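You operate a simulated robot arm through the tools that you are given. There is no shell and no other tool. Be economical: measure what you need, move in short steps, check, and stop when the job is done.

You are at the controls of a simulated robot arm. One attempt, no reset.

TASK
Stack the lentil, chickpea and rice tiffins in the carrier, bottom to top.
Fine: lid on, both clips shut.

Only the result counts: the job must be done as asked and must still hold three seconds after the hand-in. Knocking over, shifting, dropping, spilling or breaking anything else fails it. Lids that push on must go on centred and level and be pressed home; caps that screw on are set level and turned clockwise until they are tight.

THE ROBOT
A 7-joint arm with a two-finger parallel gripper, fixed in place. Base frame: the origin is at the foot of the arm, x ahead of it, y to its left, z up; the work surface is at about z = 0.8. Lengths are in m, angles in rad, forces in N, time in s.
With the tool pointing down near the work surface it reaches from about 0.24 to 0.68 m from the base axis. Its first joint turns from -1.152 to 1.152 rad. Payload 2.4 kg.
The tool frame sits at the grasp point between the pads (the TCP): z along the fingers, y along the line on which they close. The tips reach 0.03 m beyond it. Largest opening 0.094 m; finger width 0.028, thickness 0.01; the body of the gripper, 0.05 by 0.096 m, starts 0.055 m behind the TCP.
Orientation is that of the tool frame in the base frame, as a unit quaternion [x, y, z, w]. With the fingers straight down and closing along the base's y, the tool's x points along the base's -x, its y along +y and its z along -z.

THE INTERFACE
- The arm moves only by the tool send_rows. Its argument "increments" is a list of rows, each a list of 7 numbers: the shift along the tool's x, y, z in m, then the turn, a rotation vector about the tool's x, y, z in rad, then the closure in counts, from 0 (fully open) to 255 (shut). In form: [[dx, dy, dz, ax, ay, az, jaw], ...]. A call has 1 to 8 rows; each row is the pose to reach, as a shift and turn from the pose commanded when the call began, along the tool's axes at that moment. A row lasts 0.2 s, in which the tool goes at most 0.05 m and 0.15 rad; a call with a longer step from one row to the next is refused whole, and so is a gripper value outside its range. Where a pose cannot be reached the arm comes as near as it can. A force on the tool above 50 N (or 10 N above the force at the start of the call, whichever is more), or a blocked arm, ends the call early, and 0.2 s more pass. The fingers move at their own pace (about 0.153 m/s each) and stop on an object; they squeeze with about 22 N. The grip force told is the motor's: it shows also when the fingers shut on nothing. Time passes only in rows, and 0.2 s behind the last, so rows that repeat a pose let the fingers close. The reply holds the time, the measured pose of the TCP, the force on the tool along the base axes, the opening and the grip force, in the units named above and with some noise, and new pictures: "pictures" is both (left out), scene, wrist or none.
- Cameras (640 x 400 px; columns grow to the right, rows downward): "scene" is fixed at [0.0116, 0.4945, 1.4009]; the picture's right is [-0.83, -0.56, 0.00], its down [-0.52, 0.77, -0.36] and it looks along [0.20, -0.30, -0.93] (base axes); focal length 214 px, centre (320, 200). "wrist" rides on the gripper at [-0.037, 0, -0.058] in the tool frame; the picture's right is [0.00, -1.00, 0.00], its down [0.97, 0.00, -0.24] and it looks along [0.24, 0.00, 0.97] (tool axes); focal length 218 px, centre (320, 200). There is no depth. A picture from a camera that has moved, and an enlarged one, comes with that camera's place and axes in the base frame and with its lens.
- enlarge(camera, box): a new picture of the part [left, top, right, bottom] of that camera's present view, enlarged. No time passes.
- sign_off(): hands the job in; it is judged then, once.

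Go step by step. Nothing tells you positions but the pictures and the camera data: compare them with the known pose of the tool, close in by small moves and look again before you grip or let go. The budget is 120 turns and 150 pictures, counting those below and the enlarged ones. Unless the task says otherwise, let go and move clear before handing in, and close with one line.

The tools are called after "Emit:" as name(argument=value, ...) on one line, values as JSON. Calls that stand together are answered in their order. send_rows: Moves the arm, as the interface text tells. Its arguments: {"type":"object","properties":{"increments":{"type":"array","items":{"type":"array","items":{"type":"number"}}},"pictures":{"type":"string","enum":["both","scene","wrist","none"]}},"required":["increments"]} The other tools are called the same way: enlarge (camera, box) takes an enlarged picture of a part of a camera's view; sign_off () hands the job in.

At the start:

```text
clock: 0.0
ee_pos: [0.44, 0.0953, 1.0999]
tcp_rot: [0.0, 1.0, 0.0, 0.0]
force: [-0.3, -0.7, 0.0]
finger_gap: 0.0937
finger_force: 0.1
```

scene: 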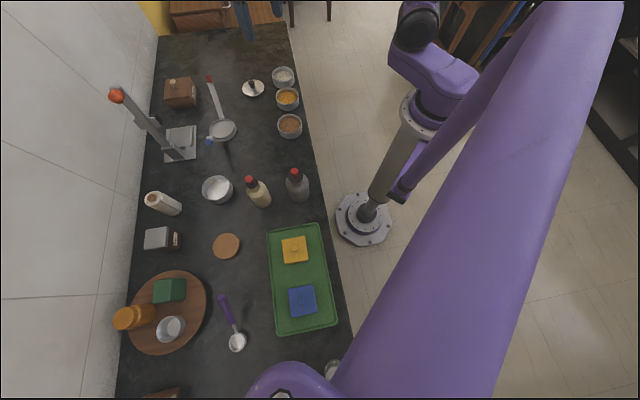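
wrist: 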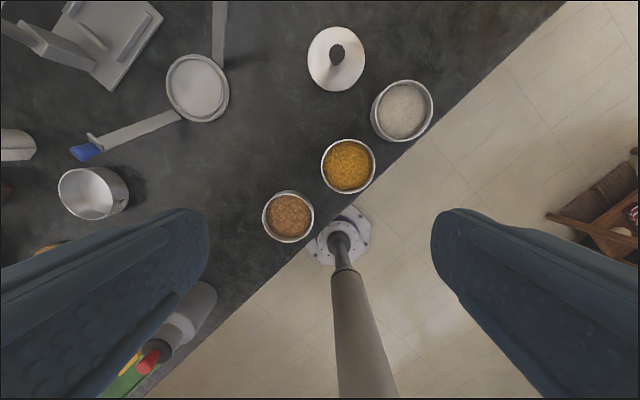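

I see three filled bowls (brown, orange, white), a lid with a knob, and a round carrier-like object with two hinged arms. I'll take a closer look at them first.

Emit:
enlarge(camera="scene", box=[140, 50, 320, 165])

Emit:
enlarge(camera="wrist", box=[40, 0, 460, 260])

```text
3.48 times, centred on (230, 108) of scene
camera zoom: at [0.0116, 0.4945, 1.4009], right [-0.83, -0.56, 0.0], down [-0.52, 0.77, -0.36], along [0.2, -0.3, -0.93], focal length 746 px, centre (633, 522)
```

zoom: 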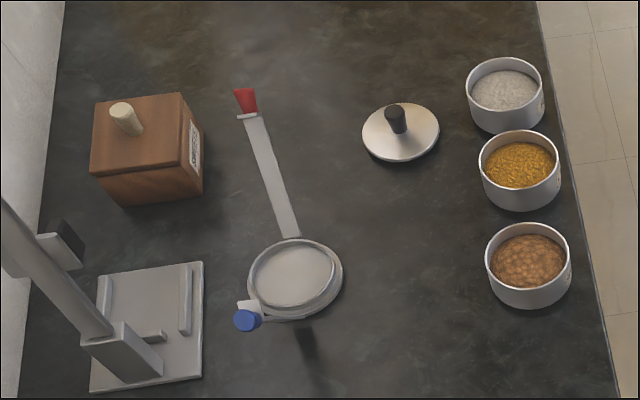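

```text
1.52 times, centred on (250, 130) of wrist
camera zoom: at [0.4785, 0.0946, 1.1591], right [0.0, -1.0, 0.0], down [-0.97, 0.0, 0.24], along [-0.24, 0.0, -0.97], focal length 333 px, centre (427, 307)
```

zoom: 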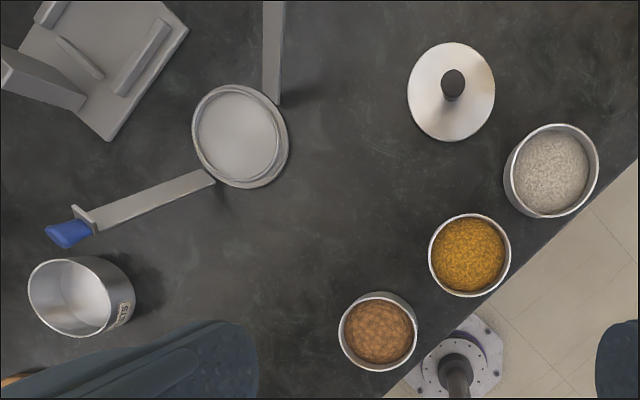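

Triangulating from both views puts the carrier base near (0.56, 0.275), with clip arms leaning outwards along (∓0.7, ±0.7). The bowls are near (0.37, 0.14), (0.45, 0.05) and (0.53, -0.02). Next I need to work out which bowl holds what.

Emit:
enlarge(camera="scene", box=[268, 60, 308, 142])

Emit:
enlarge(camera="wrist", box=[255, 70, 445, 250])

Emit:
enlarge(camera="scene", box=[195, 65, 270, 160])

```text
4.88 times, centred on (288, 101) of scene
camera zoom: at [0.0116, 0.4945, 1.4009], right [-0.83, -0.56, 0.0], down [-0.52, 0.77, -0.36], along [0.2, -0.3, -0.93], focal length 1046 px, centre (476, 683)
```

zoom: 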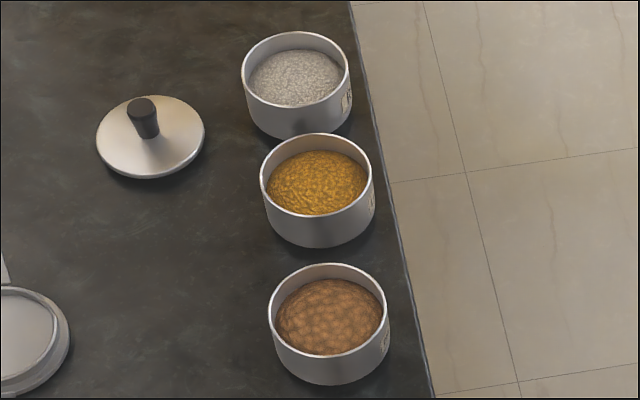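

```text
2.22 times, centred on (350, 160) of wrist
camera zoom: at [0.4785, 0.0946, 1.1591], right [0.0, -1.0, 0.0], down [-0.97, 0.0, 0.24], along [-0.24, 0.0, -0.97], focal length 485 px, centre (253, 289)
```

zoom: 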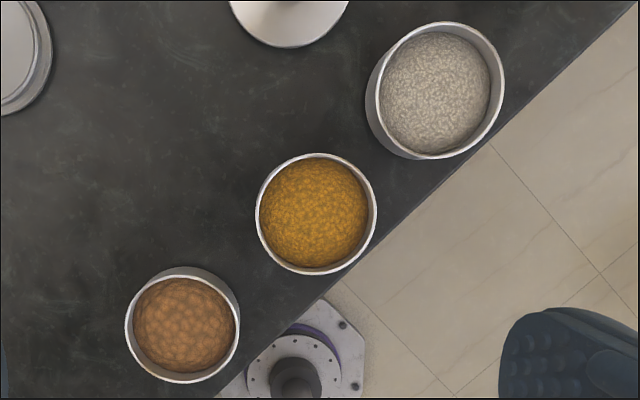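

```text
4.21 times, centred on (232, 112) of scene
camera zoom: at [0.0116, 0.4945, 1.4009], right [-0.83, -0.56, 0.0], down [-0.52, 0.77, -0.36], along [0.2, -0.3, -0.93], focal length 903 px, centre (688, 568)
```

zoom: 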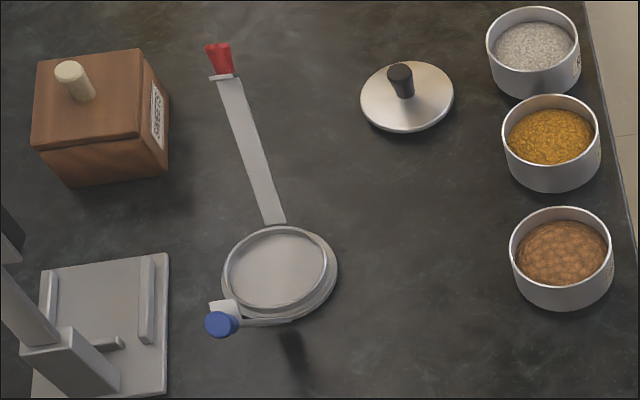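

Texture suggests orange is lentil, brown is chickpea and white is rice. I'll tilt the wrist camera from the robot side to read the labels and confirm.

Emit:
send_rows(increments=[[0.02, -0.008, 0.01, 0, -0.12, 0, 0], [0.04, -0.016, 0.02, 0, -0.24, 0, 0], [0.06, -0.024, 0.035, 0, -0.36, 0, 0], [0.08, -0.032, 0.05, 0, -0.48, 0, 0], [0.1, -0.04, 0.065, 0, -0.6, 0, 0], [0.12, -0.05, 0.08, 0, -0.72, 0, 0], [0.14, -0.06, 0.09, 0, -0.84, 0, 0], [0.15, -0.065, 0.1, 0, -0.96, 0, 0]], pictures="wrist")

```text
clock: 1.8
ee_pos: [0.3112, 0.0711, 0.9896]
tcp_rot: [0.0, 0.887, -0.002, 0.461]
force: [1.3, -0.3, 1.2]
finger_gap: 0.094
finger_force: 0.1
out of reach, approached as far as the arm can: row 7, 8
camera wrist: at [0.2867, 0.0703, 1.0545], right [0.0, -1.0, 0.0], down [-0.75, 0.0, -0.66], along [0.66, 0.0, -0.75], focal length 218 px, centre (320, 200)
```

wrist: 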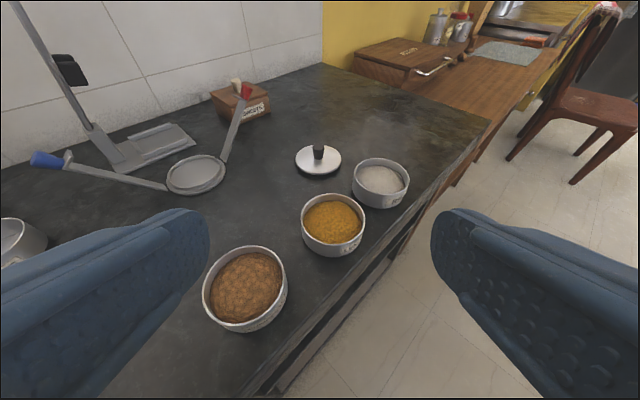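

Emit:
enlarge(camera="wrist", box=[195, 150, 420, 340])

Emit:
enlarge(camera="wrist", box=[20, 70, 280, 210])

```text
2.11 times, centred on (308, 245) of wrist
camera zoom: at [0.2867, 0.0703, 1.0545], right [0.0, -1.0, 0.0], down [-0.75, 0.0, -0.66], along [0.66, 0.0, -0.75], focal length 460 px, centre (346, 105)
```

zoom: 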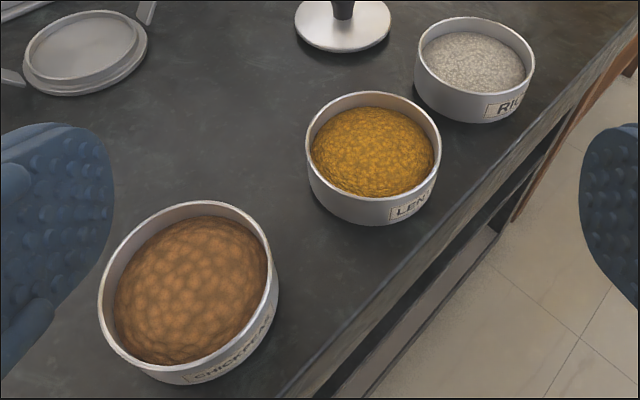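

```text
2.46 times, centred on (150, 140) of wrist
camera zoom: at [0.2867, 0.0703, 1.0545], right [0.0, -1.0, 0.0], down [-0.75, 0.0, -0.66], along [0.66, 0.0, -0.75], focal length 537 px, centre (738, 348)
```

zoom: 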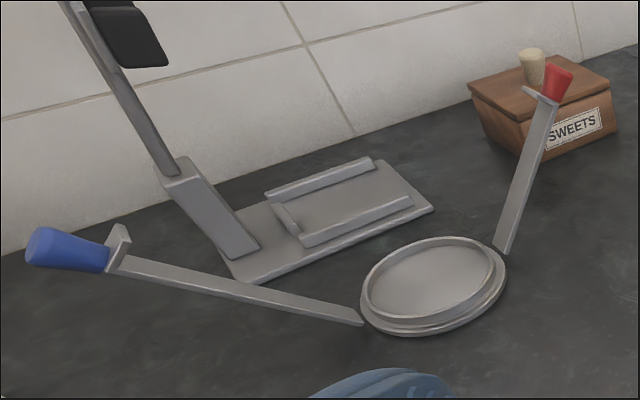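

The labels confirm it: orange is LENTIL, brown is CHICKPEA, white is RICE. I'll return to tool-down above the lentil bowl, then yaw 45°.

Emit:
send_rows(increments=[[-0.005, -0.002, 0.0, 0, 0.12, 0, 0], [-0.02, -0.004, 0.01, 0, 0.24, 0, 0], [-0.03, -0.008, 0.03, 0, 0.36, 0, 0], [-0.045, -0.011, 0.05, 0, 0.48, 0, 0], [-0.06, -0.014, 0.07, 0, 0.6, 0, 0], [-0.07, -0.017, 0.085, 0, 0.72, 0, 0], [-0.08, -0.019, 0.095, 0, 0.84, 0, 0], [-0.087, -0.02, 0.106, 0, 0.96, 0, 0]], pictures="none")

Emit:
send_rows(increments=[[0, 0, 0, 0, 0, 0.131, 0], [0, 0, 0, 0, 0, 0.262, 0], [0, 0, 0, 0, 0, 0.393, 0], [0, 0, 0, 0, 0, 0.524, 0], [0, 0, 0, 0, 0, 0.655, 0], [0, 0, 0, 0, 0, 0.785, 0]], pictures="wrist")

```text
clock: 3.6
ee_pos: [0.4505, 0.0491, 0.9998]
tcp_rot: [0.001, 1.0, 0.001, -0.001]
force: [0.1, -0.5, -0.1]
finger_gap: 0.0939
finger_force: 0.1
```

```text
clock: 5.0
ee_pos: [0.4502, 0.0506, 1.0005]
tcp_rot: [0.383, 0.924, 0.0, -0.001]
force: [-0.3, -0.4, 0.0]
finger_gap: 0.0939
finger_force: 0.0
camera wrist: at [0.4776, 0.0232, 1.0603], right [-0.71, -0.7, 0.0], down [-0.68, 0.69, 0.24], along [-0.17, 0.17, -0.97], focal length 218 px, centre (320, 200)
```

wrist: 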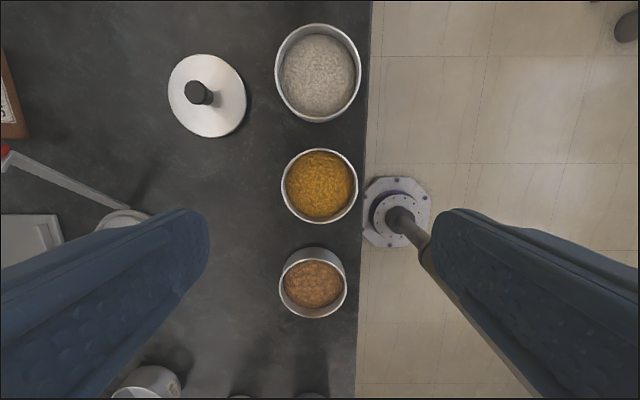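

The lentil bowl is almost directly under the tool (offset about 3 mm). I'll descend partway and check again.

Emit:
send_rows(increments=[[0.003, 0.001, 0.04, 0, 0, 0, 0], [0.003, 0.001, 0.08, 0, 0, 0, 0], [0.003, 0.001, 0.11, 0, 0, 0, 0], [0.003, 0.001, 0.125, 0, 0, 0, 0]])

```text
clock: 6.0
ee_pos: [0.4495, 0.0528, 0.8741]
tcp_rot: [0.382, 0.924, 0.001, 0.0]
force: [-0.3, -0.2, 0.6]
finger_gap: 0.0941
finger_force: 0.0
camera wrist: at [0.477, 0.0259, 0.9338], right [-0.71, -0.71, 0.0], down [-0.69, 0.69, 0.24], along [-0.17, 0.17, -0.97], focal length 218 px, centre (320, 200)
```

scene: 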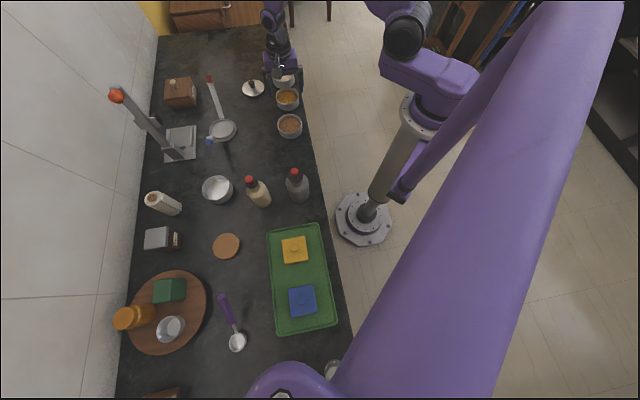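
wrist: 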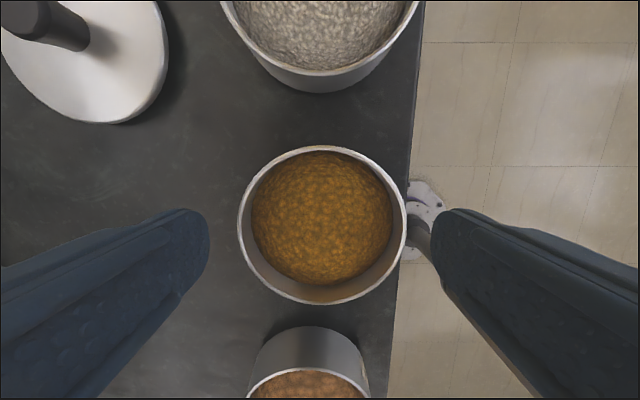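

It's well centred, rim at about z 0.836. I'll descend to about 0.844 and grip.

Emit:
send_rows(increments=[[0, -0.001, 0.02, 0, 0, 0, 0], [0, -0.001, 0.03, 0, 0, 0, 0], [0, -0.001, 0.03, 0, 0, 0, 80], [0, -0.001, 0.03, 0, 0, 0, 160], [0, -0.001, 0.03, 0, 0, 0, 255], [0, -0.001, 0.03, 0, 0, 0, 255]], pictures="wrist")

```text
clock: 7.4
ee_pos: [0.4481, 0.0532, 0.8454]
tcp_rot: [0.383, 0.924, 0.0, 0.001]
force: [-2.3, -1.7, 5.0]
finger_gap: 0.079
finger_force: 21.9
camera wrist: at [0.476, 0.0262, 0.9042], right [-0.71, -0.71, 0.0], down [-0.69, 0.69, 0.24], along [-0.17, 0.17, -0.97], focal length 218 px, centre (320, 200)
```

wrist: 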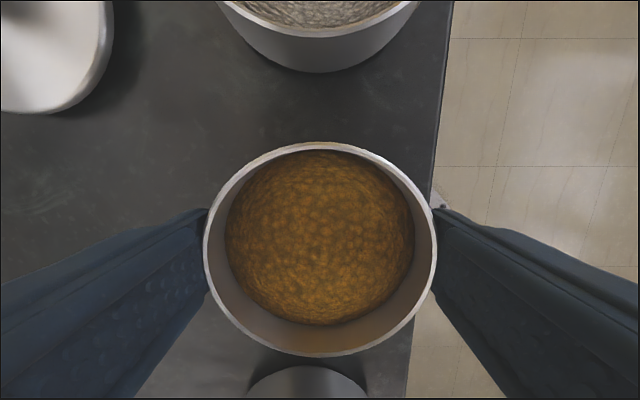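

Gripped at 0.079. I'll lift and move partway towards the carrier so the wrist camera can see it.

Emit:
send_rows(increments=[[0, 0, -0.03, 0, 0, 0, 255], [0, 0, -0.07, 0, 0, 0, 255], [0, 0, -0.11, 0, 0, 0, 255], [0.01, 0.02, -0.14, 0, 0, 0, 255], [0.03, 0.05, -0.155, 0, 0, 0, 255], [0.055, 0.08, -0.155, 0, 0, 0, 255], [0.077, 0.1, -0.155, 0, 0, 0, 255], [0.077, 0.1, -0.155, 0, 0, 0, 255]])

```text
clock: 9.2
ee_pos: [0.4649, 0.1784, 1.0018]
tcp_rot: [0.383, 0.924, 0.0, 0.0]
force: [-0.2, 0.6, -1.6]
finger_gap: 0.0789
finger_force: 22.0
camera wrist: at [0.492, 0.1512, 1.0606], right [-0.71, -0.71, 0.0], down [-0.69, 0.69, 0.24], along [-0.17, 0.17, -0.97], focal length 218 px, centre (320, 200)
```

scene: 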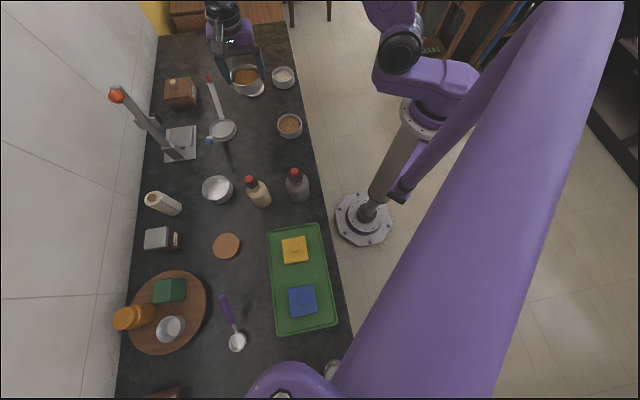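
wrist: 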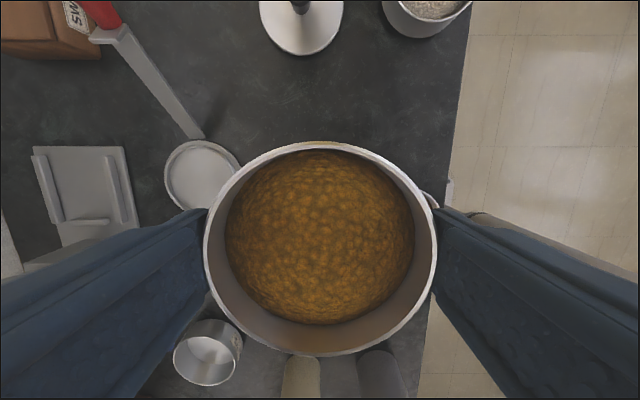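

Emit:
enlarge(camera="wrist", box=[80, 0, 260, 220])

```text
1.82 times, centred on (170, 110) of wrist
camera zoom: at [0.492, 0.1512, 1.0606], right [-0.71, -0.71, 0.0], down [-0.69, 0.69, 0.24], along [-0.17, 0.17, -0.97], focal length 397 px, centre (593, 364)
```

zoom: 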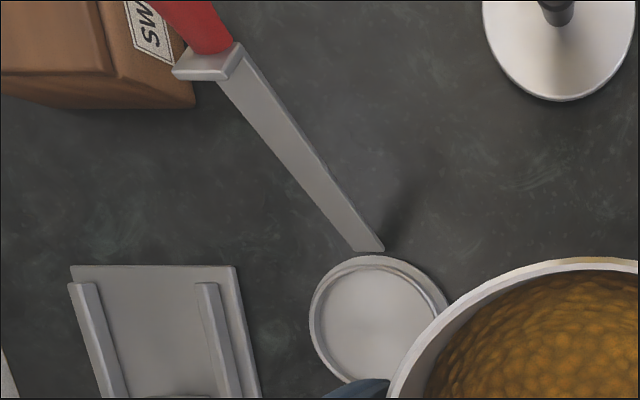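

The carrier centre is about 0.135 m along tool +y. I'll move over it and stop high to check alignment.

Emit:
send_rows(increments=[[-0.001, 0.04, 0, 0, 0, 0, 255], [-0.002, 0.08, 0, 0, 0, 0, 255], [-0.003, 0.115, 0, 0, 0, 0, 255], [-0.0045, 0.1355, 0.02, 0, 0, 0, 255], [-0.0045, 0.1355, 0.05, 0, 0, 0, 255], [-0.0045, 0.1355, 0.085, 0, 0, 0, 255], [-0.0045, 0.1355, 0.1, 0, 0, 0, 255]])

Emit:
enlarge(camera="scene", box=[195, 65, 270, 160])

```text
clock: 10.8
ee_pos: [0.5652, 0.2716, 0.8997]
tcp_rot: [0.383, 0.924, 0.0, 0.0]
force: [0.2, 0.8, -0.3]
finger_gap: 0.0789
finger_force: 22.1
camera wrist: at [0.592, 0.2445, 0.9604], right [-0.71, -0.71, 0.0], down [-0.69, 0.69, 0.24], along [-0.17, 0.17, -0.97], focal length 218 px, centre (320, 200)
```

scene: 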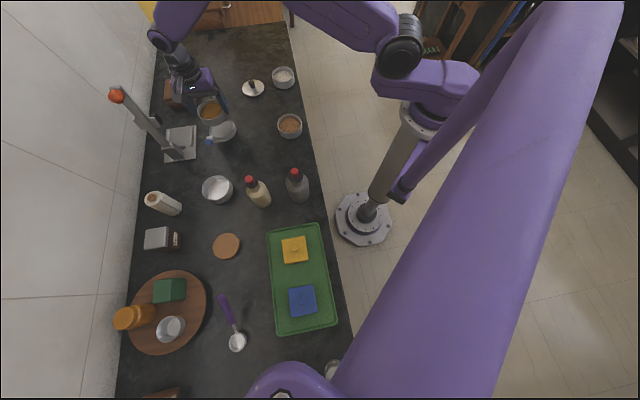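
wrist: 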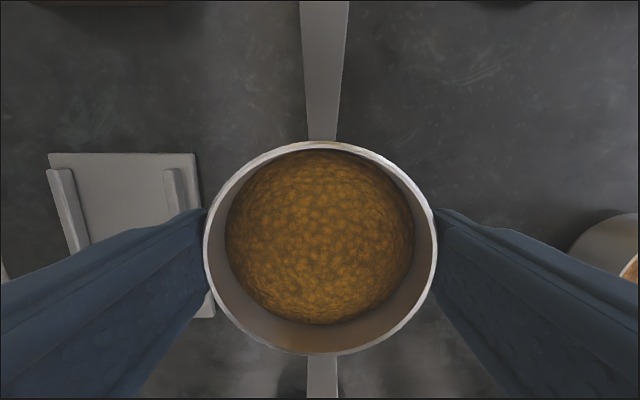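

```text
4.21 times, centred on (232, 112) of scene
camera zoom: at [0.0117, 0.4945, 1.4009], right [-0.83, -0.56, 0.0], down [-0.52, 0.77, -0.36], along [0.2, -0.3, -0.93], focal length 903 px, centre (688, 568)
```

zoom: 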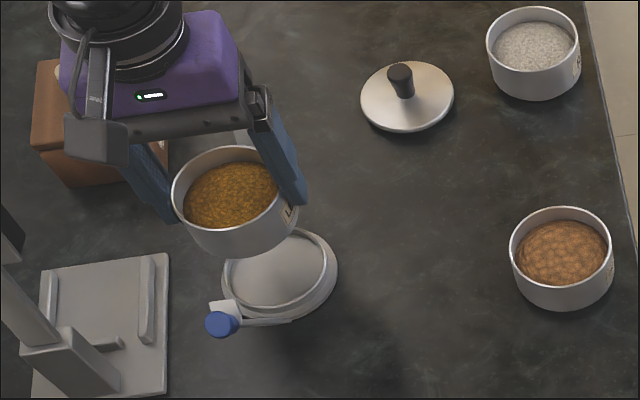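

The arms are symmetric about the bowl in the y direction. I'll lower further and check x.

Emit:
send_rows(increments=[[0, -0.0005, 0.015, 0, 0, 0, 255], [0, -0.0005, 0.03, 0, 0, 0, 255], [0, -0.0005, 0.03, 0, 0, 0, 255]], pictures="wrist")

Emit:
enlarge(camera="scene", box=[195, 85, 255, 160])

```text
clock: 11.6
ee_pos: [0.5653, 0.2695, 0.8707]
tcp_rot: [0.382, 0.924, 0.0, 0.0]
force: [-0.3, 0.6, -1.8]
finger_gap: 0.0791
finger_force: 21.7
camera wrist: at [0.5913, 0.2434, 0.9298], right [-0.71, -0.71, 0.0], down [-0.69, 0.69, 0.24], along [-0.17, 0.17, -0.97], focal length 218 px, centre (320, 200)
```

wrist: 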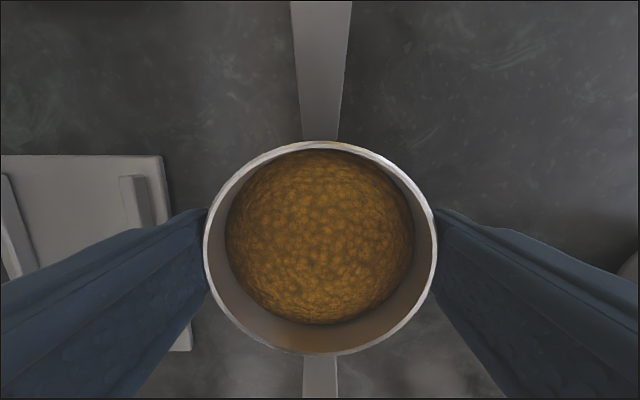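

```text
5.33 times, centred on (225, 122) of scene
camera zoom: at [0.0117, 0.4945, 1.4009], right [-0.83, -0.56, 0.0], down [-0.52, 0.77, -0.36], along [0.2, -0.3, -0.93], focal length 1144 px, centre (827, 613)
```

zoom: 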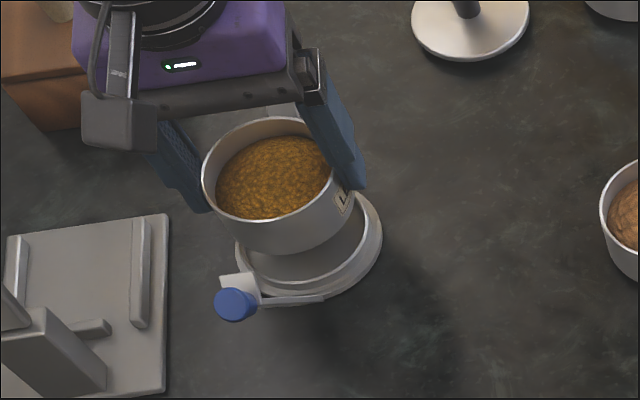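

I want a clean, unobstructed view of the base to fix its centre. I'll rise and shift off to the side.

Emit:
send_rows(increments=[[0, 0, -0.04, 0, 0, 0, 255], [0, 0, -0.08, 0, 0, 0, 255], [0, 0, -0.1, 0, 0, 0, 255], [0.03, -0.03, -0.1, 0, 0, 0, 255], [0.06, -0.06, -0.1, 0, 0, 0, 255], [0.07, -0.085, -0.1, 0, 0, 0, 255], [0.07, -0.085, -0.1, 0, 0, 0, 255]], pictures="wrist")

Emit:
enlarge(camera="wrist", box=[160, 40, 320, 150])

Emit:
enlarge(camera="scene", box=[200, 110, 245, 150])

```text
clock: 13.2
ee_pos: [0.4543, 0.259, 0.9704]
tcp_rot: [0.383, 0.924, 0.0, -0.001]
force: [0.7, 1.2, -1.2]
finger_gap: 0.0791
finger_force: 21.8
camera wrist: at [0.4818, 0.2319, 1.0299], right [-0.71, -0.71, 0.0], down [-0.69, 0.69, 0.24], along [-0.17, 0.17, -0.97], focal length 218 px, centre (320, 200)
```

wrist: 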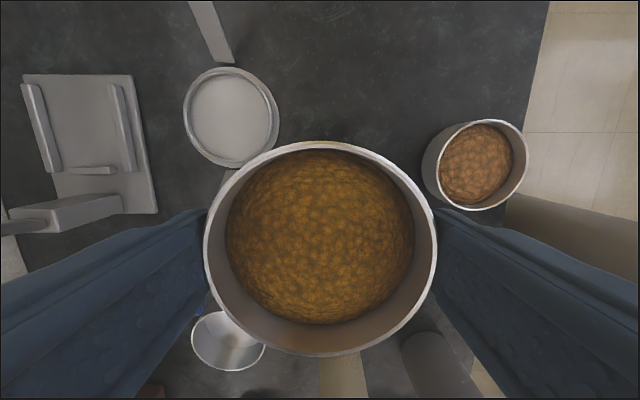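

```text
3.64 times, centred on (240, 95) of wrist
camera zoom: at [0.4818, 0.2319, 1.0299], right [-0.71, -0.71, 0.0], down [-0.69, 0.69, 0.24], along [-0.17, 0.17, -0.97], focal length 794 px, centre (611, 582)
```

zoom: 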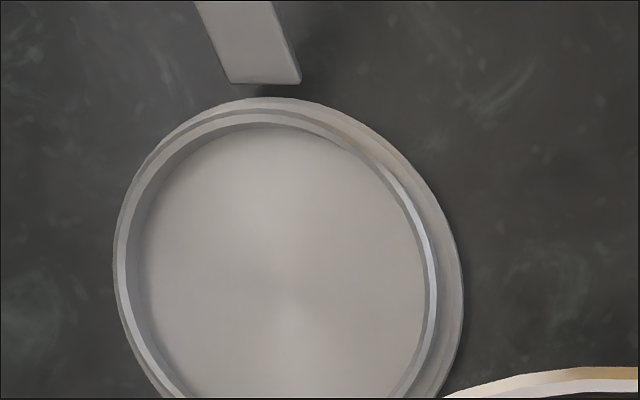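

```text
10.00 times, centred on (222, 130) of scene
camera zoom: at [0.0116, 0.4945, 1.4009], right [-0.83, -0.56, 0.0], down [-0.52, 0.77, -0.36], along [0.2, -0.3, -0.93], focal length 2145 px, centre (1295, 900)
```

zoom: 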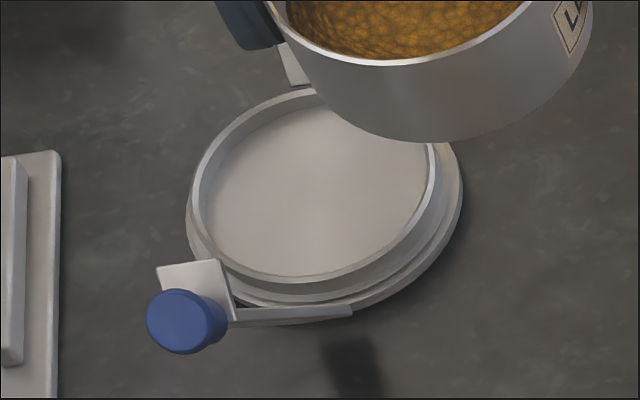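

Emit:
enlarge(camera="wrist", box=[175, 60, 287, 170])

Emit:
enlarge(camera="scene", box=[225, 85, 270, 125])

Emit:
enlarge(camera="scene", box=[270, 60, 310, 142])

```text
3.64 times, centred on (231, 115) of wrist
camera zoom: at [0.4818, 0.2319, 1.0299], right [-0.71, -0.71, 0.0], down [-0.69, 0.69, 0.24], along [-0.17, 0.17, -0.97], focal length 794 px, centre (644, 509)
```

zoom: 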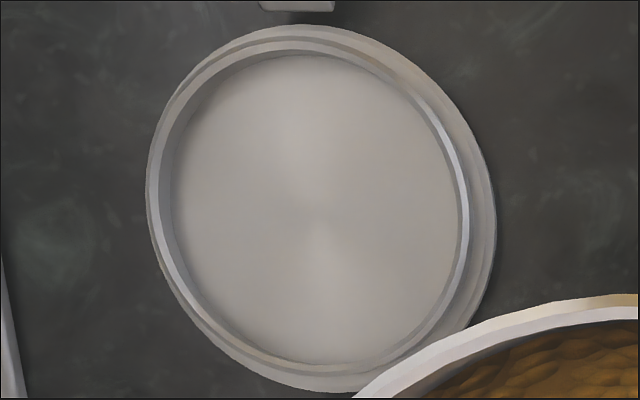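

```text
10.00 times, centred on (248, 105) of scene
camera zoom: at [0.0116, 0.4945, 1.4009], right [-0.83, -0.56, 0.0], down [-0.52, 0.77, -0.36], along [0.2, -0.3, -0.93], focal length 2145 px, centre (1045, 1150)
```

zoom: 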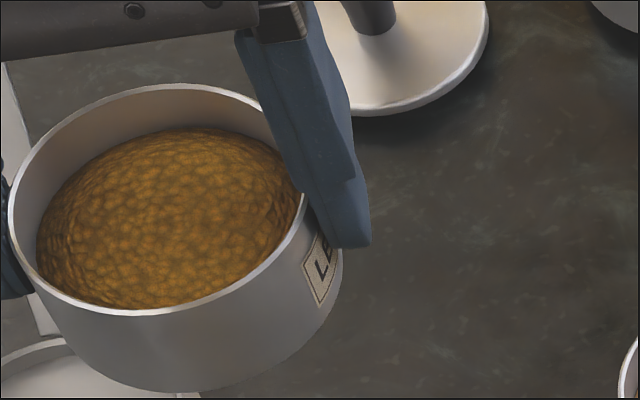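

```text
4.88 times, centred on (290, 101) of scene
camera zoom: at [0.0116, 0.4945, 1.4009], right [-0.83, -0.56, 0.0], down [-0.52, 0.77, -0.36], along [0.2, -0.3, -0.93], focal length 1046 px, centre (466, 683)
```

zoom: 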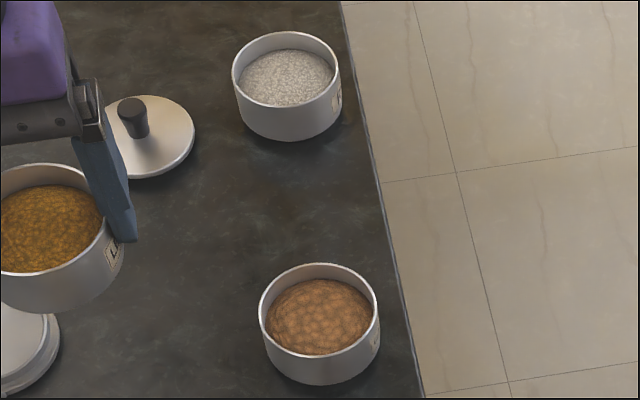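

The base ring centre fits at tool offset (-0.061, +0.087) from here, which agrees with the scene check. I'll move the bowl over it.

Emit:
send_rows(increments=[[-0.01, 0.01, -0.02, 0, 0, 0, 255], [-0.03, 0.04, -0.025, 0, 0, 0, 255], [-0.05, 0.07, -0.025, 0, 0, 0, 255], [-0.063, 0.087, 0.0, 0, 0, 0, 255], [-0.063, 0.087, 0.04, 0, 0, 0, 255], [-0.063, 0.087, 0.08, 0, 0, 0, 255], [-0.063, 0.087, 0.1, 0, 0, 0, 255], [-0.063, 0.087, 0.1, 0, 0, 0, 255]], pictures="wrist")

Emit:
enlarge(camera="scene", box=[200, 105, 245, 145])

```text
clock: 15.0
ee_pos: [0.5602, 0.2768, 0.8705]
tcp_rot: [0.382, 0.924, 0.0, 0.0]
force: [0.4, -0.2, -1.1]
finger_gap: 0.0789
finger_force: 21.5
camera wrist: at [0.5871, 0.2502, 0.9294], right [-0.71, -0.71, 0.0], down [-0.69, 0.69, 0.24], along [-0.17, 0.17, -0.97], focal length 218 px, centre (320, 200)
```

wrist: 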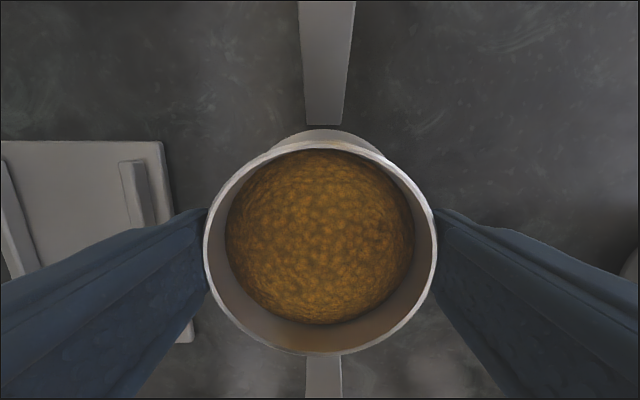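

```text
10.00 times, centred on (222, 125) of scene
camera zoom: at [0.0117, 0.4945, 1.4009], right [-0.83, -0.56, 0.0], down [-0.52, 0.77, -0.36], along [0.2, -0.3, -0.93], focal length 2145 px, centre (1295, 950)
```

zoom: 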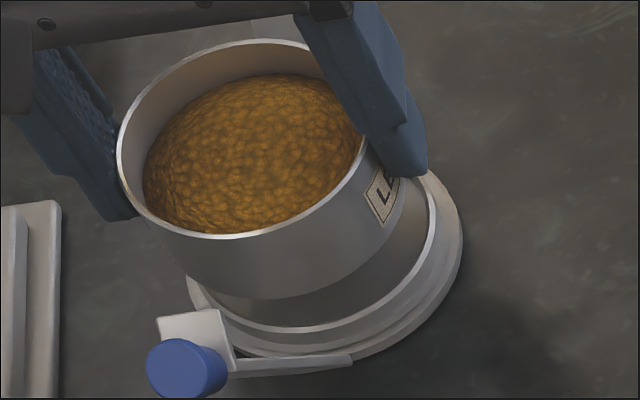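

Small corrections of about -1.3 mm in x and -1.8 mm in y, then I'll lower gently.

Emit:
send_rows(increments=[[-0.0013, -0.0018, 0.0, 0, 0, 0, 255], [-0.0013, -0.0018, 0.008, 0, 0, 0, 255], [-0.0013, -0.0018, 0.012, 0, 0, 0, 255], [-0.0013, -0.0018, 0.012, 0, 0, 0, 255]], pictures="wrist")

Emit:
enlarge(camera="scene", box=[200, 105, 245, 145])

```text
clock: 16.0
ee_pos: [0.5602, 0.2745, 0.8584]
tcp_rot: [0.383, 0.924, 0.0, 0.0]
force: [0.8, 0.7, -1.0]
finger_gap: 0.0788
finger_force: 22.0
camera wrist: at [0.5866, 0.2473, 0.9176], right [-0.71, -0.71, 0.0], down [-0.69, 0.69, 0.24], along [-0.17, 0.17, -0.97], focal length 218 px, centre (320, 200)
```

wrist: 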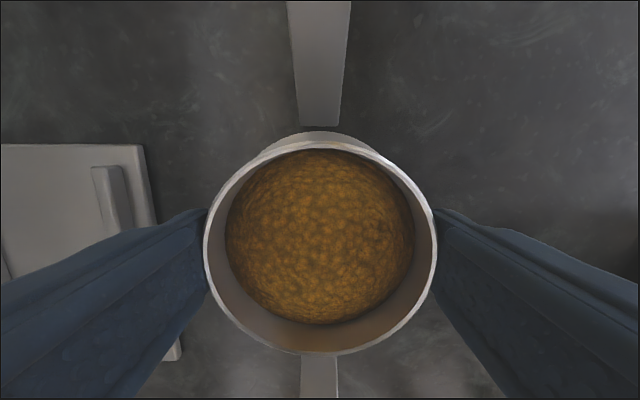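

```text
10.00 times, centred on (222, 125) of scene
camera zoom: at [0.0117, 0.4945, 1.4009], right [-0.83, -0.56, 0.0], down [-0.52, 0.77, -0.36], along [0.2, -0.3, -0.93], focal length 2145 px, centre (1295, 950)
```

zoom: 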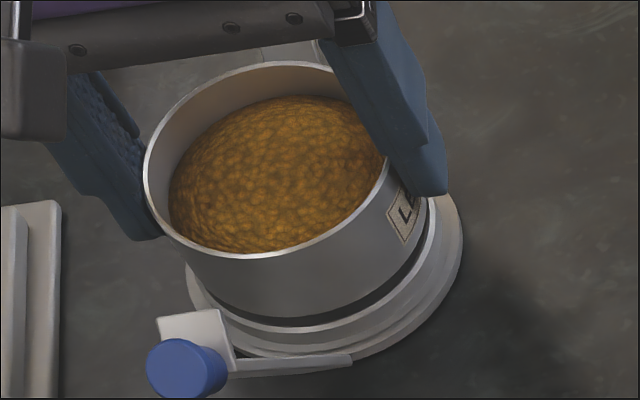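

Alignment looks good. I'll lower further in small steps until contact.

Emit:
send_rows(increments=[[0, 0, 0.003, 0, 0, 0, 255], [0, 0, 0.005, 0, 0, 0, 255], [0, 0, 0.005, 0, 0, 0, 255]], pictures="none")

Emit:
enlarge(camera="scene", box=[200, 105, 245, 145])

```text
clock: 16.8
ee_pos: [0.5601, 0.2751, 0.8541]
tcp_rot: [0.383, 0.924, 0.0, 0.0]
force: [-0.2, -0.8, -0.6]
finger_gap: 0.0788
finger_force: 22.2
```

```text
10.00 times, centred on (222, 125) of scene
camera zoom: at [0.0117, 0.4945, 1.4009], right [-0.83, -0.56, 0.0], down [-0.52, 0.77, -0.36], along [0.2, -0.3, -0.93], focal length 2145 px, centre (1295, 950)
```

zoom: 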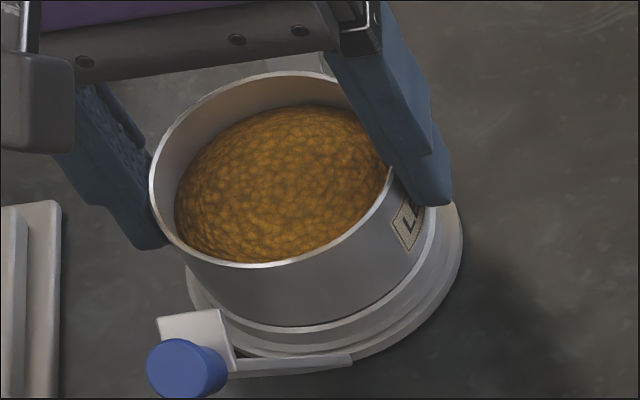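

Emit:
send_rows(increments=[[0, 0, 0.002, 0, 0, 0, 255], [0, 0, 0.003, 0, 0, 0, 255], [0, 0, 0.003, 0, 0, 0, 255]], pictures="none")

Emit:
enlarge(camera="scene", box=[200, 105, 245, 145])

```text
clock: 17.6
ee_pos: [0.5595, 0.2735, 0.8513]
tcp_rot: [0.383, 0.924, 0.001, 0.001]
force: [-5.1, -2.6, 18.5]
finger_gap: 0.079
finger_force: 21.8
```

```text
10.00 times, centred on (222, 125) of scene
camera zoom: at [0.0112, 0.4943, 1.401], right [-0.83, -0.56, 0.0], down [-0.52, 0.77, -0.36], along [0.2, -0.3, -0.93], focal length 2145 px, centre (1295, 950)
```

zoom: 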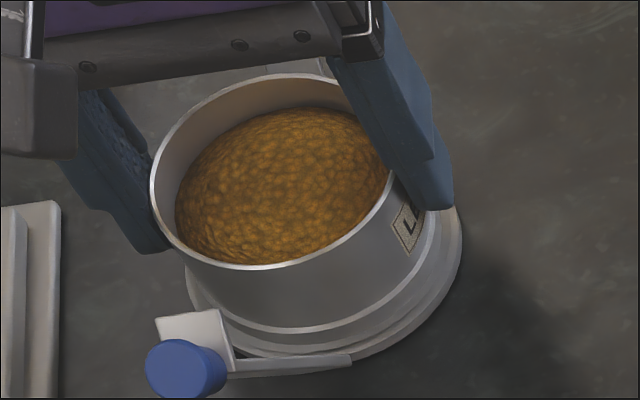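

Contact at 18 N with a slight lateral push to tool -y. I'll comply 1.5 mm that way and see whether it settles.

Emit:
send_rows(increments=[[0, -0.0015, 0.0, 0, 0, 0, 255], [0, -0.0015, 0.001, 0, 0, 0, 255], [0, -0.0015, 0.001, 0, 0, 0, 255]], pictures="none")

```text
clock: 18.4
ee_pos: [0.559, 0.275, 0.8513]
tcp_rot: [0.383, 0.924, 0.002, 0.002]
force: [5.7, 4.1, 18.7]
finger_gap: 0.079
finger_force: 22.2
```

The bowl bottom is at about 0.806, inside the ring (ring top about 0.812), so it is seated. I'll release and rise.

Emit:
send_rows(increments=[[0, 0.0008, -0.001, 0, 0, 0, 255], [0, 0.0008, -0.001, 0, 0, 0, 0], [0, 0.0008, -0.001, 0, 0, 0, 0], [0, 0.0008, -0.03, 0, 0, 0, 0], [0, 0.0008, -0.08, 0, 0, 0, 0], [0, 0.0008, -0.12, 0, 0, 0, 0]], pictures="wrist")

Emit:
enlarge(camera="scene", box=[200, 105, 245, 145])

```text
clock: 19.8
ee_pos: [0.5586, 0.2752, 0.9704]
tcp_rot: [0.383, 0.924, 0.0, 0.0]
force: [0.2, -0.7, -0.1]
finger_gap: 0.0939
finger_force: 0.1
camera wrist: at [0.5859, 0.2484, 1.0303], right [-0.71, -0.71, 0.0], down [-0.69, 0.69, 0.24], along [-0.17, 0.17, -0.97], focal length 218 px, centre (320, 200)
```

wrist: 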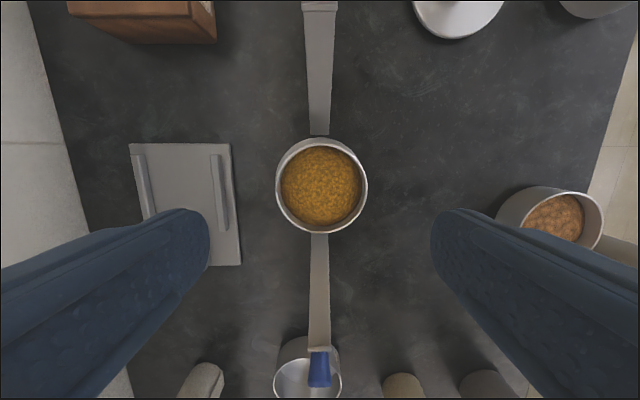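

```text
10.00 times, centred on (222, 125) of scene
camera zoom: at [0.0116, 0.4945, 1.4009], right [-0.83, -0.56, 0.0], down [-0.52, 0.77, -0.36], along [0.2, -0.3, -0.93], focal length 2145 px, centre (1295, 950)
```

zoom: 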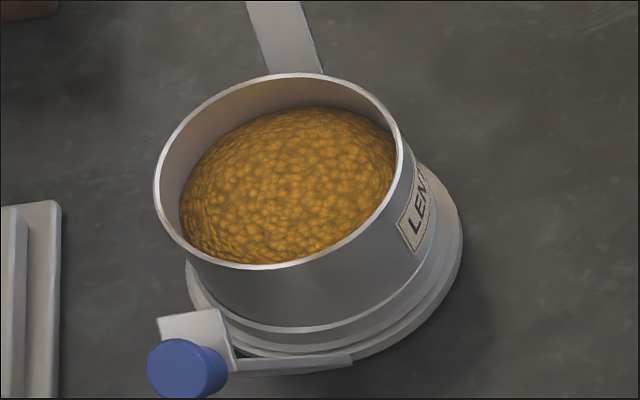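

Emit:
enlarge(camera="wrist", box=[260, 125, 380, 250])

```text
3.20 times, centred on (320, 188) of wrist
camera zoom: at [0.5859, 0.2484, 1.0303], right [-0.71, -0.71, 0.0], down [-0.69, 0.69, 0.24], along [-0.17, 0.17, -0.97], focal length 698 px, centre (320, 240)
```

zoom: 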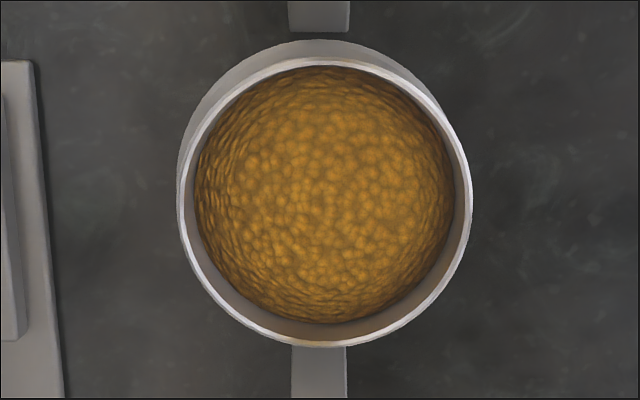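

The lentil bowl is seated but about 1.5 mm off towards tool -y. I'll re-grip it centred on the arm axis, press lightly and check.

Emit:
send_rows(increments=[[0, 0, 0.05, 0, 0, 0, 0], [0, 0, 0.09, 0, 0, 0, 0], [0, 0, 0.118, 0, 0, 0, 0], [0, 0, 0.118, 0, 0, 0, 120], [0, 0, 0.118, 0, 0, 0, 255], [0, 0, 0.118, 0, 0, 0, 255], [0, 0, 0.121, 0, 0, 0, 255], [0, 0, 0.121, 0, 0, 0, 255]], pictures="none")

Emit:
send_rows(increments=[[0, 0, -0.002, 0, 0, 0, 255], [0, 0, -0.002, 0, 0, 0, 0], [0, 0, -0.002, 0, 0, 0, 0], [0, 0, -0.04, 0, 0, 0, 0], [0, 0, -0.08, 0, 0, 0, 0], [0, 0, -0.12, 0, 0, 0, 0]], pictures="none")

Emit:
enlarge(camera="wrist", box=[260, 125, 380, 250])

```text
clock: 21.6
ee_pos: [0.5596, 0.2747, 0.8482]
tcp_rot: [0.382, 0.924, 0.001, 0.001]
force: [-1.6, -1.2, 18.5]
finger_gap: 0.0792
finger_force: 22.0
```

```text
clock: 23.0
ee_pos: [0.5594, 0.2733, 0.9696]
tcp_rot: [0.382, 0.924, 0.0, 0.0]
force: [0.5, 0.0, 0.1]
finger_gap: 0.094
finger_force: 0.0
```

```text
3.20 times, centred on (320, 188) of wrist
camera zoom: at [0.5857, 0.2468, 1.0291], right [-0.71, -0.71, 0.0], down [-0.69, 0.69, 0.24], along [-0.17, 0.17, -0.97], focal length 698 px, centre (320, 240)
```

zoom: 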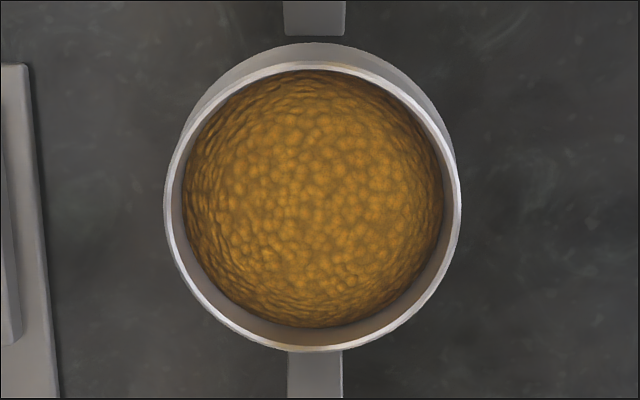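

The lentil bowl is now centred within about 0.5 mm. Next is the chickpea bowl.

Emit:
send_rows(increments=[[0.006, -0.038, -0.02, 0, 0, 0, 0], [0.012, -0.078, -0.03, 0, 0, 0, 0], [0.019, -0.118, -0.03, 0, 0, 0, 0], [0.026, -0.158, -0.03, 0, 0, 0, 0], [0.032, -0.198, -0.03, 0, 0, 0, 0], [0.038, -0.227, -0.03, 0, 0, 0, 0], [0.038, -0.227, 0.0, 0, 0, 0, 0], [0.038, -0.227, 0.03, 0, 0, 0, 0]], pictures="wrist")

```text
clock: 24.8
ee_pos: [0.3719, 0.1396, 0.9386]
tcp_rot: [0.383, 0.924, 0.0, -0.001]
force: [0.0, 0.1, -1.0]
finger_gap: 0.0939
finger_force: 0.1
camera wrist: at [0.3992, 0.1133, 0.9976], right [-0.71, -0.71, 0.0], down [-0.69, 0.69, 0.24], along [-0.17, 0.17, -0.97], focal length 218 px, centre (320, 200)
```

wrist: 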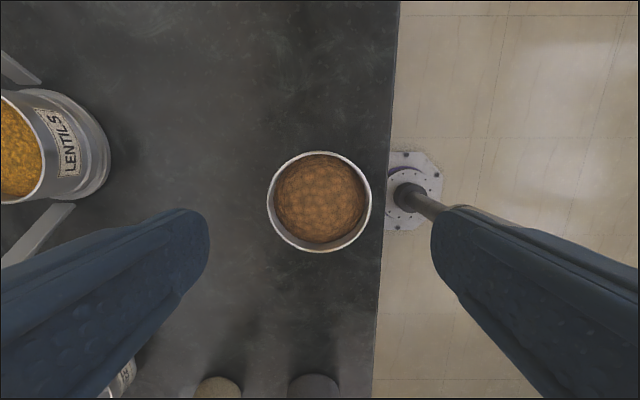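

The chickpea bowl is at tool offset (+6, +0.5) mm. I'll descend and grip.

Emit:
send_rows(increments=[[0.006, 0.0007, 0.03, 0, 0, 0, 0], [0.006, 0.0007, 0.06, 0, 0, 0, 0], [0.006, 0.0007, 0.08, 0, 0, 0, 0], [0.006, 0.0007, 0.0935, 0, 0, 0, 0], [0.006, 0.0007, 0.0935, 0, 0, 0, 100], [0.006, 0.0007, 0.0935, 0, 0, 0, 255], [0.006, 0.0007, 0.0935, 0, 0, 0, 255]], pictures="wrist")

```text
clock: 26.4
ee_pos: [0.3689, 0.1448, 0.8443]
tcp_rot: [0.383, 0.924, 0.0, 0.0]
force: [-0.2, -0.8, 7.9]
finger_gap: 0.0789
finger_force: 22.1
camera wrist: at [0.395, 0.1182, 0.9042], right [-0.71, -0.71, 0.0], down [-0.69, 0.69, 0.24], along [-0.17, 0.17, -0.97], focal length 218 px, centre (320, 200)
```

wrist: 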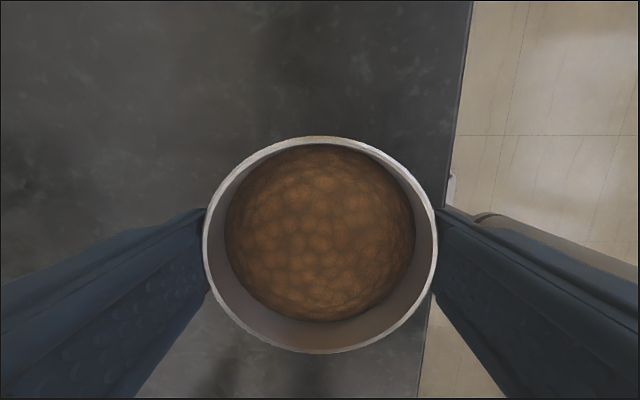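

Gripped. I'll lift and bring it over the stack.

Emit:
send_rows(increments=[[0, 0, -0.04, 0, 0, 0, 255], [0, 0, -0.08, 0, 0, 0, 255], [0, 0, -0.12, 0, 0, 0, 255], [-0.01, 0.04, -0.145, 0, 0, 0, 255], [-0.018, 0.085, -0.145, 0, 0, 0, 255], [-0.026, 0.13, -0.145, 0, 0, 0, 255], [-0.034, 0.175, -0.145, 0, 0, 0, 255], [-0.04, 0.205, -0.145, 0, 0, 0, 255]], pictures="none")

Emit:
send_rows(increments=[[-0.0023, 0.0233, 0.0, 0, 0, 0, 255], [-0.0023, 0.0233, 0.04, 0, 0, 0, 255], [-0.0023, 0.0233, 0.075, 0, 0, 0, 255], [-0.0023, 0.0233, 0.085, 0, 0, 0, 255], [-0.0023, 0.0233, 0.085, 0, 0, 0, 255]], pictures="wrist")

Emit:
enlarge(camera="scene", box=[200, 95, 245, 135])

```text
clock: 28.2
ee_pos: [0.5405, 0.2604, 0.9888]
tcp_rot: [0.383, 0.924, -0.001, 0.0]
force: [0.1, 0.2, -1.1]
finger_gap: 0.079
finger_force: 22.3
```

```text
clock: 29.4
ee_pos: [0.5589, 0.2775, 0.9044]
tcp_rot: [0.382, 0.924, 0.0, 0.0]
force: [-0.3, -0.8, -1.9]
finger_gap: 0.079
finger_force: 22.2
camera wrist: at [0.5858, 0.2499, 0.9638], right [-0.71, -0.71, 0.0], down [-0.69, 0.69, 0.24], along [-0.17, 0.17, -0.97], focal length 218 px, centre (320, 200)
```

wrist: 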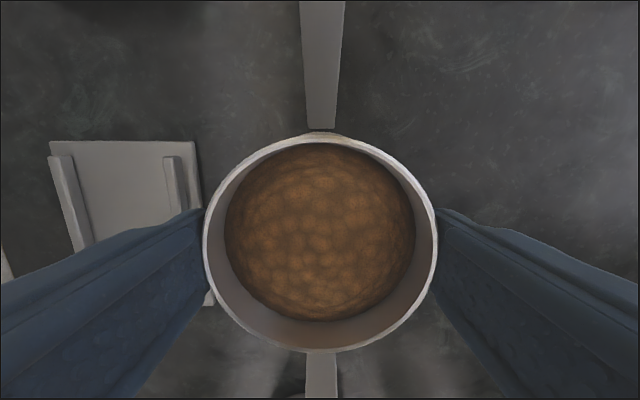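

```text
10.00 times, centred on (222, 115) of scene
camera zoom: at [0.0117, 0.4945, 1.4009], right [-0.83, -0.56, 0.0], down [-0.52, 0.77, -0.36], along [0.2, -0.3, -0.93], focal length 2145 px, centre (1295, 1050)
```

zoom: 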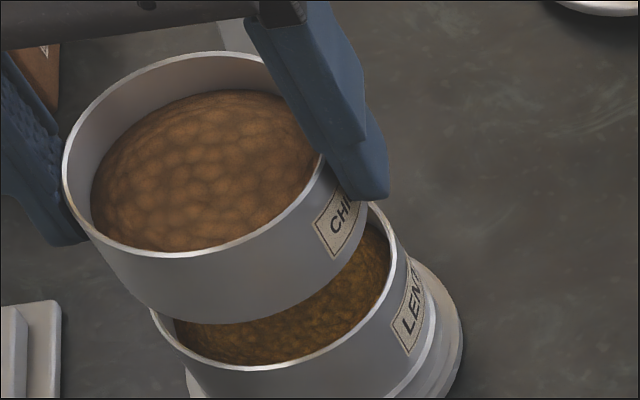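

Emit:
send_rows(increments=[[-0.0007, -0.0008, 0.005, 0, 0, 0, 255], [-0.0007, -0.0008, 0.012, 0, 0, 0, 255], [-0.0007, -0.0008, 0.012, 0, 0, 0, 255]], pictures="wrist")

Emit:
enlarge(camera="scene", box=[200, 95, 245, 135])

```text
clock: 30.2
ee_pos: [0.559, 0.276, 0.8919]
tcp_rot: [0.383, 0.924, 0.0, -0.001]
force: [-0.6, -0.4, -1.1]
finger_gap: 0.0786
finger_force: 22.4
camera wrist: at [0.586, 0.2488, 0.9524], right [-0.71, -0.71, 0.0], down [-0.69, 0.69, 0.24], along [-0.17, 0.17, -0.97], focal length 218 px, centre (320, 200)
```

wrist: 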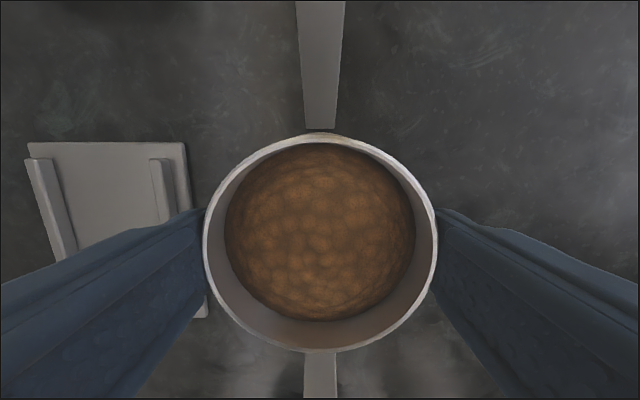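

```text
10.00 times, centred on (222, 115) of scene
camera zoom: at [0.0117, 0.4945, 1.4009], right [-0.83, -0.56, 0.0], down [-0.52, 0.77, -0.36], along [0.2, -0.3, -0.93], focal length 2145 px, centre (1295, 1050)
```

zoom: 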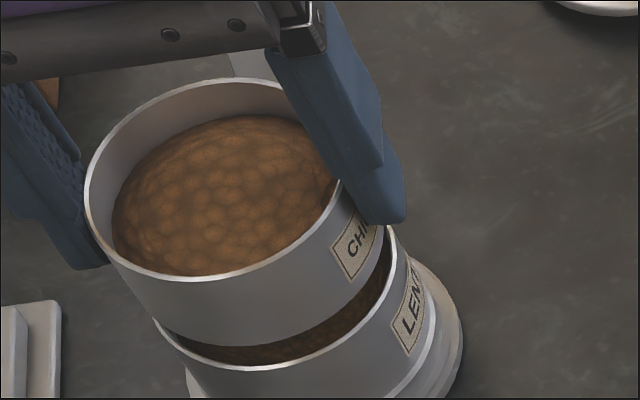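

Emit:
send_rows(increments=[[0, 0, 0.003, 0, 0, 0, 255], [0, 0, 0.006, 0, 0, 0, 255], [0, 0, 0.006, 0, 0, 0, 255]], pictures="none")

Emit:
enlarge(camera="scene", box=[200, 95, 245, 135])

```text
clock: 31.0
ee_pos: [0.5592, 0.2747, 0.8877]
tcp_rot: [0.383, 0.924, 0.0, 0.0]
force: [0.9, 0.2, -1.2]
finger_gap: 0.0787
finger_force: 22.1
```

```text
10.00 times, centred on (222, 115) of scene
camera zoom: at [0.0117, 0.4945, 1.4009], right [-0.83, -0.56, 0.0], down [-0.52, 0.77, -0.36], along [0.2, -0.3, -0.93], focal length 2145 px, centre (1295, 1050)
```

zoom: 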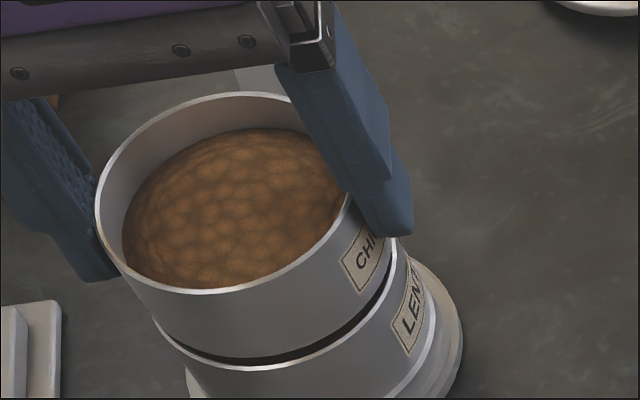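

Emit:
send_rows(increments=[[0, 0, 0.002, 0, 0, 0, 255], [0, 0, 0.003, 0, 0, 0, 255], [0, 0, 0.003, 0, 0, 0, 255]], pictures="none")

Emit:
enlarge(camera="scene", box=[200, 95, 245, 135])

```text
clock: 31.8
ee_pos: [0.5582, 0.2748, 0.8834]
tcp_rot: [0.382, 0.924, -0.001, -0.001]
force: [0.2, 0.1, -1.1]
finger_gap: 0.0789
finger_force: 22.0
```

```text
10.00 times, centred on (222, 115) of scene
camera zoom: at [0.0117, 0.4945, 1.4009], right [-0.83, -0.56, 0.0], down [-0.52, 0.77, -0.36], along [0.2, -0.3, -0.93], focal length 2145 px, centre (1295, 1050)
```

zoom: 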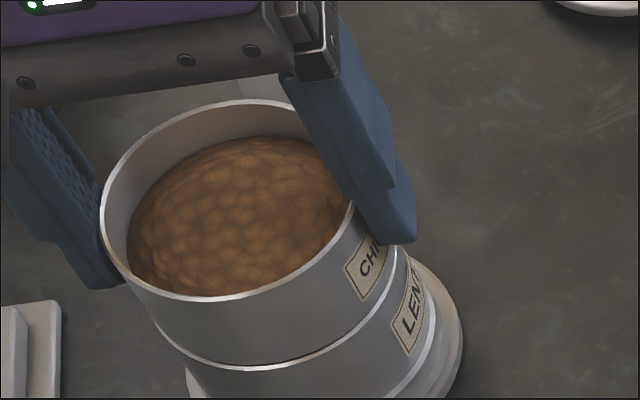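

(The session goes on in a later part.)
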